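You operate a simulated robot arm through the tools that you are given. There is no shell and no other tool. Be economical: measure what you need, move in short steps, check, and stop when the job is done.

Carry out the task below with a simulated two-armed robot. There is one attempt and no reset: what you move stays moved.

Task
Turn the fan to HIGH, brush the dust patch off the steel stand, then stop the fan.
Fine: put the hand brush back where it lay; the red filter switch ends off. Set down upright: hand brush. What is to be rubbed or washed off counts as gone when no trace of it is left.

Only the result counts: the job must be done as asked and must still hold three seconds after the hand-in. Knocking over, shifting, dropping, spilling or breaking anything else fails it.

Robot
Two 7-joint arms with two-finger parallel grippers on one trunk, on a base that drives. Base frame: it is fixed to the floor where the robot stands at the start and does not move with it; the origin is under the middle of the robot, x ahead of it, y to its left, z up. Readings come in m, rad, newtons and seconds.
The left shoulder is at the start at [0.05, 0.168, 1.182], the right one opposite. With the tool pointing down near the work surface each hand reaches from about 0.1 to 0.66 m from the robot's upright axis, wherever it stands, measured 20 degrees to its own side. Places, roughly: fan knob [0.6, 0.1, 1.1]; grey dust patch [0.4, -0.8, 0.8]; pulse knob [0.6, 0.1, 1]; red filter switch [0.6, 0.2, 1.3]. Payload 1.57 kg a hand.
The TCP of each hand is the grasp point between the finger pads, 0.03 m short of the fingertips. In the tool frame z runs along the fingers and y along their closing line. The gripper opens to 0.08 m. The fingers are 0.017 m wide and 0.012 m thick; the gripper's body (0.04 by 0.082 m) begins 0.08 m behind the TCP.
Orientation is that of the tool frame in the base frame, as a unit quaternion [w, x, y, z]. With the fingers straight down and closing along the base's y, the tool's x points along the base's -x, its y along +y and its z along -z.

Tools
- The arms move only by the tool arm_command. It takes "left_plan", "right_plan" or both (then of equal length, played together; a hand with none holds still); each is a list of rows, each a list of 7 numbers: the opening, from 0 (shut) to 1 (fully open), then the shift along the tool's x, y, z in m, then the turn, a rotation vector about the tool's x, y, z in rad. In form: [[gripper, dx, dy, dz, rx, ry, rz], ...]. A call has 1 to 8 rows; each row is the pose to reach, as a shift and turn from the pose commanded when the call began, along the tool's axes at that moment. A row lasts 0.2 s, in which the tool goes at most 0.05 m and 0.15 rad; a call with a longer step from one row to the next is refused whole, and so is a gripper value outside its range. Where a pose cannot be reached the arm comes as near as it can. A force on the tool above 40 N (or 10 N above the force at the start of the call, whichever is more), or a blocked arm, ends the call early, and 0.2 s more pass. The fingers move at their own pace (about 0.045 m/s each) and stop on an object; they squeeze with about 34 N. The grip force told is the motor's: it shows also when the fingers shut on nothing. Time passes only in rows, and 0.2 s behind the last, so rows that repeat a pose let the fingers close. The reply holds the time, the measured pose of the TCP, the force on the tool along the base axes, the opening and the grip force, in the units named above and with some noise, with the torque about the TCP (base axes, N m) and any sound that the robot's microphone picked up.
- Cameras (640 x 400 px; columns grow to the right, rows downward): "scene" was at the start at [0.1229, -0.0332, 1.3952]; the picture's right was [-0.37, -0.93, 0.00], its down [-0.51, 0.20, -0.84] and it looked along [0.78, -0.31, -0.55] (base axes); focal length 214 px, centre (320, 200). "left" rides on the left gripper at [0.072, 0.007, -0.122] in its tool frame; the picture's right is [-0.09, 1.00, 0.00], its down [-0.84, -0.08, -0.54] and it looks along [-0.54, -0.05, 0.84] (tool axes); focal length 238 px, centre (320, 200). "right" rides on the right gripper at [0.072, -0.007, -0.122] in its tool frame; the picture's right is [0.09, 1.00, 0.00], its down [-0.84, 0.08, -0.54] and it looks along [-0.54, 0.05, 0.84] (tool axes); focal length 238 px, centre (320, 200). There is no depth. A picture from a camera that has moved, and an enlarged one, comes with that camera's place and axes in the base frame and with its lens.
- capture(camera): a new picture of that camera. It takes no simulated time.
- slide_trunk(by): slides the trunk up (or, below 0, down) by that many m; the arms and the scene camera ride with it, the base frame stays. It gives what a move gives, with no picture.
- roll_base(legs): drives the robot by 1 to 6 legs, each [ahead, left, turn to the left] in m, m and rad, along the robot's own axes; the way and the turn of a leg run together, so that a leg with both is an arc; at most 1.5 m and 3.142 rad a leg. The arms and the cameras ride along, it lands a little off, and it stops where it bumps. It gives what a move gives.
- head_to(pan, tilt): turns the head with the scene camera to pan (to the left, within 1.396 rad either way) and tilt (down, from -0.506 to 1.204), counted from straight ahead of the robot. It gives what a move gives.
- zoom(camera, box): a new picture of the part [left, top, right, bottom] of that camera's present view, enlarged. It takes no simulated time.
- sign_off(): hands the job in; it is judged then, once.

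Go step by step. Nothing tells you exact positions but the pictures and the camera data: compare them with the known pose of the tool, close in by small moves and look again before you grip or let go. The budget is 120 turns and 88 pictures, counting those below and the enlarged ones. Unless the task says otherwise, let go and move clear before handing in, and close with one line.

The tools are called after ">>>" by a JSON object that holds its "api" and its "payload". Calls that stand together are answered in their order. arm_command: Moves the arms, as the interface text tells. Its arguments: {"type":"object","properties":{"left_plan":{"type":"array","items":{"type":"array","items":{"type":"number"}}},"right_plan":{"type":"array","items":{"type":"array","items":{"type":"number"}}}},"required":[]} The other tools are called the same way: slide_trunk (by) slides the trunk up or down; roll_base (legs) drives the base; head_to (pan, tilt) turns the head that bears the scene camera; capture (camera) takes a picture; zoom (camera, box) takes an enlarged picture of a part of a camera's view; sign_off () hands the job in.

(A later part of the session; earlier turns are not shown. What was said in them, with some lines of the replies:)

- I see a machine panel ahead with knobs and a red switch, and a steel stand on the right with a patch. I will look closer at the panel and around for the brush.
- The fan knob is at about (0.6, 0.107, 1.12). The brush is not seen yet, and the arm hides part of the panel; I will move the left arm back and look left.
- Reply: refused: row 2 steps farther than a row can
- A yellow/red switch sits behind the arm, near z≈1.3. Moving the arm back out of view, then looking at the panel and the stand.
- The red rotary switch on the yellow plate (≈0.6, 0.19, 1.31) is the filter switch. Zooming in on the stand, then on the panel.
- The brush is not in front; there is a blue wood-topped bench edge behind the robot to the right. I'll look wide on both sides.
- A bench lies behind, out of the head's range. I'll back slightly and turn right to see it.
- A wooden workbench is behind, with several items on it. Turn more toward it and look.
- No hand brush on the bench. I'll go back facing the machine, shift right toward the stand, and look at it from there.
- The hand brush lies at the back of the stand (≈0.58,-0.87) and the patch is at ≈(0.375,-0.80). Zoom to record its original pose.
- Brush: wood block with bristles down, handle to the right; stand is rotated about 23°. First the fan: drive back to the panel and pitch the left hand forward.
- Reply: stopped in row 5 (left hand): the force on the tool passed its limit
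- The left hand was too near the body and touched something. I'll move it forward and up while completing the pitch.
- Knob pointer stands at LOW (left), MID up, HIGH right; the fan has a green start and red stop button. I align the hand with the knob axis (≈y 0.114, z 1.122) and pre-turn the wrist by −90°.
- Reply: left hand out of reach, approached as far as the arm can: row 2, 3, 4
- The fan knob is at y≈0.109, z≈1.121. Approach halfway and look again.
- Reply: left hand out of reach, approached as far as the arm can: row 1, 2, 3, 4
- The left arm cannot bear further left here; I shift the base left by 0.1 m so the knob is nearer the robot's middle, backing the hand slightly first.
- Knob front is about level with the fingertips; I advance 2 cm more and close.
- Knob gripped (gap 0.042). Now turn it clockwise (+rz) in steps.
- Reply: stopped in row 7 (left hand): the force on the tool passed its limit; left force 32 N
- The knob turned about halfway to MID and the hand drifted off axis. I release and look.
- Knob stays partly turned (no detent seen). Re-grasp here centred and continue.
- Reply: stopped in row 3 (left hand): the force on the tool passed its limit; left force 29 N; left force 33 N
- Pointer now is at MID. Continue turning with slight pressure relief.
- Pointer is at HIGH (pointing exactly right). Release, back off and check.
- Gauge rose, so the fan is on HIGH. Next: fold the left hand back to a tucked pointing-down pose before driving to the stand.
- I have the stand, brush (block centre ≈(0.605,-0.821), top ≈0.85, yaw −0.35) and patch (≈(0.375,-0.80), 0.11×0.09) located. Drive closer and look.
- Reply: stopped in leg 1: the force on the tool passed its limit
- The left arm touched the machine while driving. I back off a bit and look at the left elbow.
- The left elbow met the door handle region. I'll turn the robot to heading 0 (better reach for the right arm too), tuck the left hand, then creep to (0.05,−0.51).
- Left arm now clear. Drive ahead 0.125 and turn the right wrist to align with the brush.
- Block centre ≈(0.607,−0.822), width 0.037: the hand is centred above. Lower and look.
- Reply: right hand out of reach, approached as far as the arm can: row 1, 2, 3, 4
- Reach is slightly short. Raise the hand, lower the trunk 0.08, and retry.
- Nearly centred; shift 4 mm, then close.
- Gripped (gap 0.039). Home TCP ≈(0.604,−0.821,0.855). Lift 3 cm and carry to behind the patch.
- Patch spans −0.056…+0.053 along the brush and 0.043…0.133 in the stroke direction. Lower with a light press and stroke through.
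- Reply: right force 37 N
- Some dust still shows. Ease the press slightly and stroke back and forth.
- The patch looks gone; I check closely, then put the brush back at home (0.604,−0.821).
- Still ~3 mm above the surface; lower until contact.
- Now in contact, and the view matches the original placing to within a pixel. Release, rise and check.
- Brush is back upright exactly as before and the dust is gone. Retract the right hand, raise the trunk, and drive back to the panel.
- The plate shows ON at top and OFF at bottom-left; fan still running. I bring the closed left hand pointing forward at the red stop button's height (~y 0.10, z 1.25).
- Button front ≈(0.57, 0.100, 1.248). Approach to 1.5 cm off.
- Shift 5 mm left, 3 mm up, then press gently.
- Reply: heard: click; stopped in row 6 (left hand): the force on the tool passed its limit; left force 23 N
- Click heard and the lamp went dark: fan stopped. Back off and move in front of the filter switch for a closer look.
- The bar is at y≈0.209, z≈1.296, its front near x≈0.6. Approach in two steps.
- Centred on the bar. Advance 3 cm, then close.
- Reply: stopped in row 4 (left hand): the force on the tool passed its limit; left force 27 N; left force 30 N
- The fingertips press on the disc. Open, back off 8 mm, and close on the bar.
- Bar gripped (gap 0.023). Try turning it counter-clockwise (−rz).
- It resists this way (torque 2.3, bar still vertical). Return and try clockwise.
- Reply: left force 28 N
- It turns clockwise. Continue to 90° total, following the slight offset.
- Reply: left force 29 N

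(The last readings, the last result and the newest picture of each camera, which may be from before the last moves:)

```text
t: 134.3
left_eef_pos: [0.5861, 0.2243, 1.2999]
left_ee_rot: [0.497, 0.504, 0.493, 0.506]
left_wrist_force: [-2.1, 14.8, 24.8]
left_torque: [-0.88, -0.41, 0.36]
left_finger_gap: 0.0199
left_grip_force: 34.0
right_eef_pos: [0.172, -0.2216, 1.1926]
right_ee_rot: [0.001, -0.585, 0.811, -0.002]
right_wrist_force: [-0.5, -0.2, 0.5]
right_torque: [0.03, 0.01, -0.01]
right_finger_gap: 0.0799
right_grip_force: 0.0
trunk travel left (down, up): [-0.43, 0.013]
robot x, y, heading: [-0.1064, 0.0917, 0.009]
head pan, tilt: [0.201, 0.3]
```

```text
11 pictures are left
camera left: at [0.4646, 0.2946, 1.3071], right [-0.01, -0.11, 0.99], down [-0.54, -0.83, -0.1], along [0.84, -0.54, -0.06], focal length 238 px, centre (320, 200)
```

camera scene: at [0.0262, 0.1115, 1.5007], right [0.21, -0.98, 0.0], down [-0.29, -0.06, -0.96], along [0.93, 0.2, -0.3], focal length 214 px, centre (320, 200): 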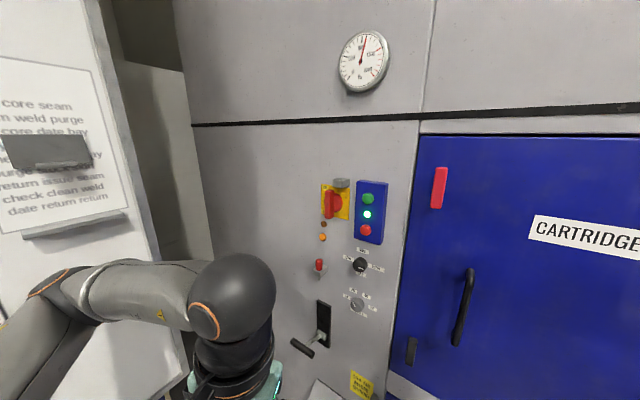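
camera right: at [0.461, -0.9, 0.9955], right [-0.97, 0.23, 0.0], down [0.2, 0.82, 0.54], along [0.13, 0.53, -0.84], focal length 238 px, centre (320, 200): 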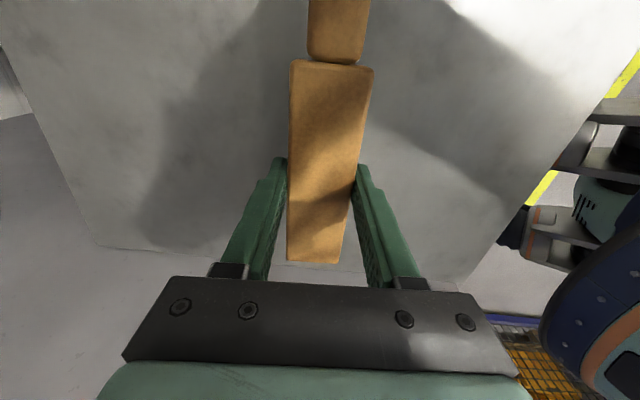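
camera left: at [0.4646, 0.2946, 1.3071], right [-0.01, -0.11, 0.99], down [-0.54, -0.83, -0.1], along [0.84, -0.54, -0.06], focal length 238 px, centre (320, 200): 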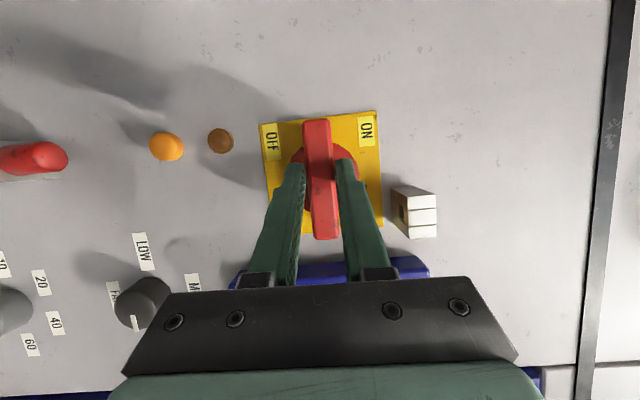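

Bar is horizontal now. Push slightly to the stop, then release and look.

>>> {"api": "arm_command", "payload": {"left_plan": [[0, 0, 0.003, 0, 0, 0, 0.06], [0, 0, 0.003, 0, 0, 0, 0.12], [0, 0, 0.003, 0, 0, 0, 0.12]]}}

>>> {"api": "arm_command", "payload": {"left_plan": [[0.6, 0, 0, 0, 0, 0, 0], [0.6, 0, 0, 0, 0, 0, 0], [0.6, 0, 0, 0, 0, 0, 0], [0.6, 0, 0, -0.04, 0, 0, 0], [0.6, 0, 0, -0.08, 0, 0, 0], [0.6, 0, 0, -0.12, 0, 0, 0], [0.6, 0, 0, -0.16, 0, 0, 0]]}}

>>> {"api": "capture", "payload": {"camera": "left"}}

```text
t: 135.1
left_eef_pos: [0.5871, 0.2219, 1.2998]
left_ee_rot: [0.464, 0.534, 0.462, 0.535]
left_wrist_force: [-3.3, 12.5, 19.5]
left_torque: [-0.96, -0.32, 0.76]
left_finger_gap: 0.0222
left_grip_force: 35.1
right_eef_pos: [0.1713, -0.2232, 1.1936]
right_ee_rot: [0.001, -0.584, 0.812, -0.003]
right_wrist_force: [-0.1, 0.5, -0.4]
right_torque: [0.0, 0.02, 0.01]
right_finger_gap: 0.08
right_grip_force: 0.1
trunk travel left (down, up): [-0.43, 0.013]
robot x, y, heading: [-0.1075, 0.0963, 0.007]
head pan, tilt: [0.201, 0.3]
```

```text
t: 136.7
left_eef_pos: [0.4281, 0.2183, 1.2951]
left_ee_rot: [0.462, 0.542, 0.462, 0.528]
left_wrist_force: [1.1, -0.6, -0.6]
left_torque: [0.01, 0.01, -0.01]
left_finger_gap: 0.048
left_grip_force: 0.1
right_eef_pos: [0.1731, -0.2233, 1.1915]
right_ee_rot: [0.0, -0.585, 0.811, 0.0]
right_wrist_force: [-0.2, 0.8, 1.2]
right_torque: [0.01, -0.03, -0.02]
right_finger_gap: 0.0799
right_grip_force: 0.1
trunk travel left (down, up): [-0.43, 0.013]
robot x, y, heading: [-0.1039, 0.0934, 0.008]
head pan, tilt: [0.201, 0.3]
```

```text
10 pictures are left
camera left: at [0.3059, 0.289, 1.3143], right [0.01, -0.24, 0.97], down [-0.56, -0.81, -0.19], along [0.83, -0.54, -0.14], focal length 238 px, centre (320, 200)
```

left: 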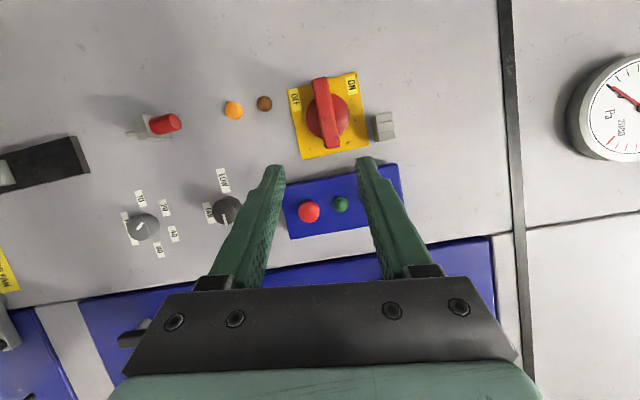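

>>> {"api": "zoom", "payload": {"camera": "left", "box": [220, 50, 420, 180]}}

>>> {"api": "zoom", "payload": {"camera": "scene", "box": [290, 20, 430, 300]}}

```text
3.08 times, centred on (320, 115) of left
camera zoom: at [0.3059, 0.289, 1.3143], right [0.01, -0.24, 0.97], down [-0.56, -0.81, -0.19], along [0.83, -0.54, -0.14], focal length 733 px, centre (320, 462)
```

zoom: 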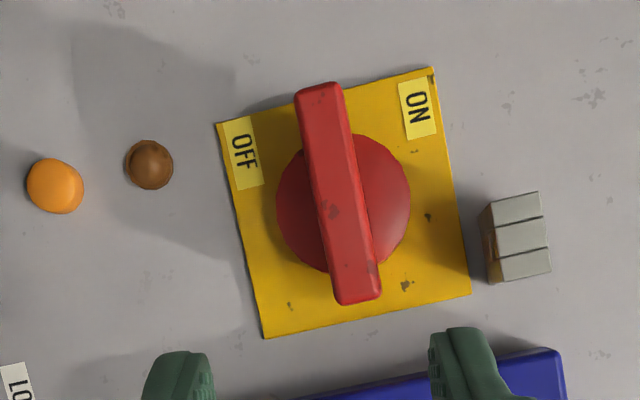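

```text
1.43 times, centred on (360, 160) of scene
camera zoom: at [0.0241, 0.1118, 1.5009], right [0.21, -0.98, 0.0], down [-0.29, -0.06, -0.96], along [0.93, 0.2, -0.29], focal length 306 px, centre (263, 257)
```

zoom: 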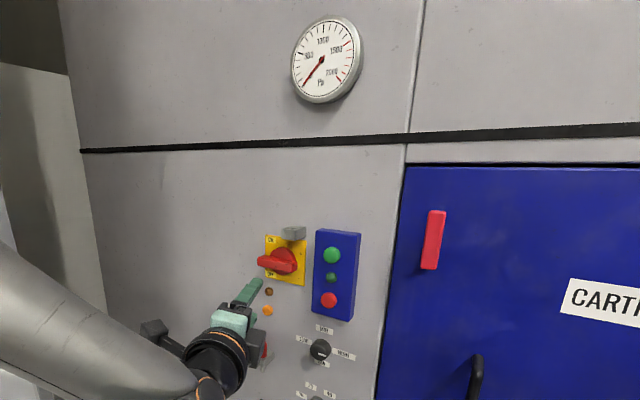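

The filter switch bar stands square at OFF, the fan's lamp is dark and the gauge is at zero. The stand is clean, the brush is back in its place, and both hands are clear, so I hand in.

>>> {"api": "sign_off", "payload": {}}

```text
The job is handed in.
```

The fan was turned to HIGH, the dust patch was brushed off the stand with no trace left in the pictures, and the fan was then stopped. The brush is back upright where it lay, and the red filter switch is off. On the first drive to the stand the left arm bumped the machine and stopped; I saw nothing shifted by it afterwards.
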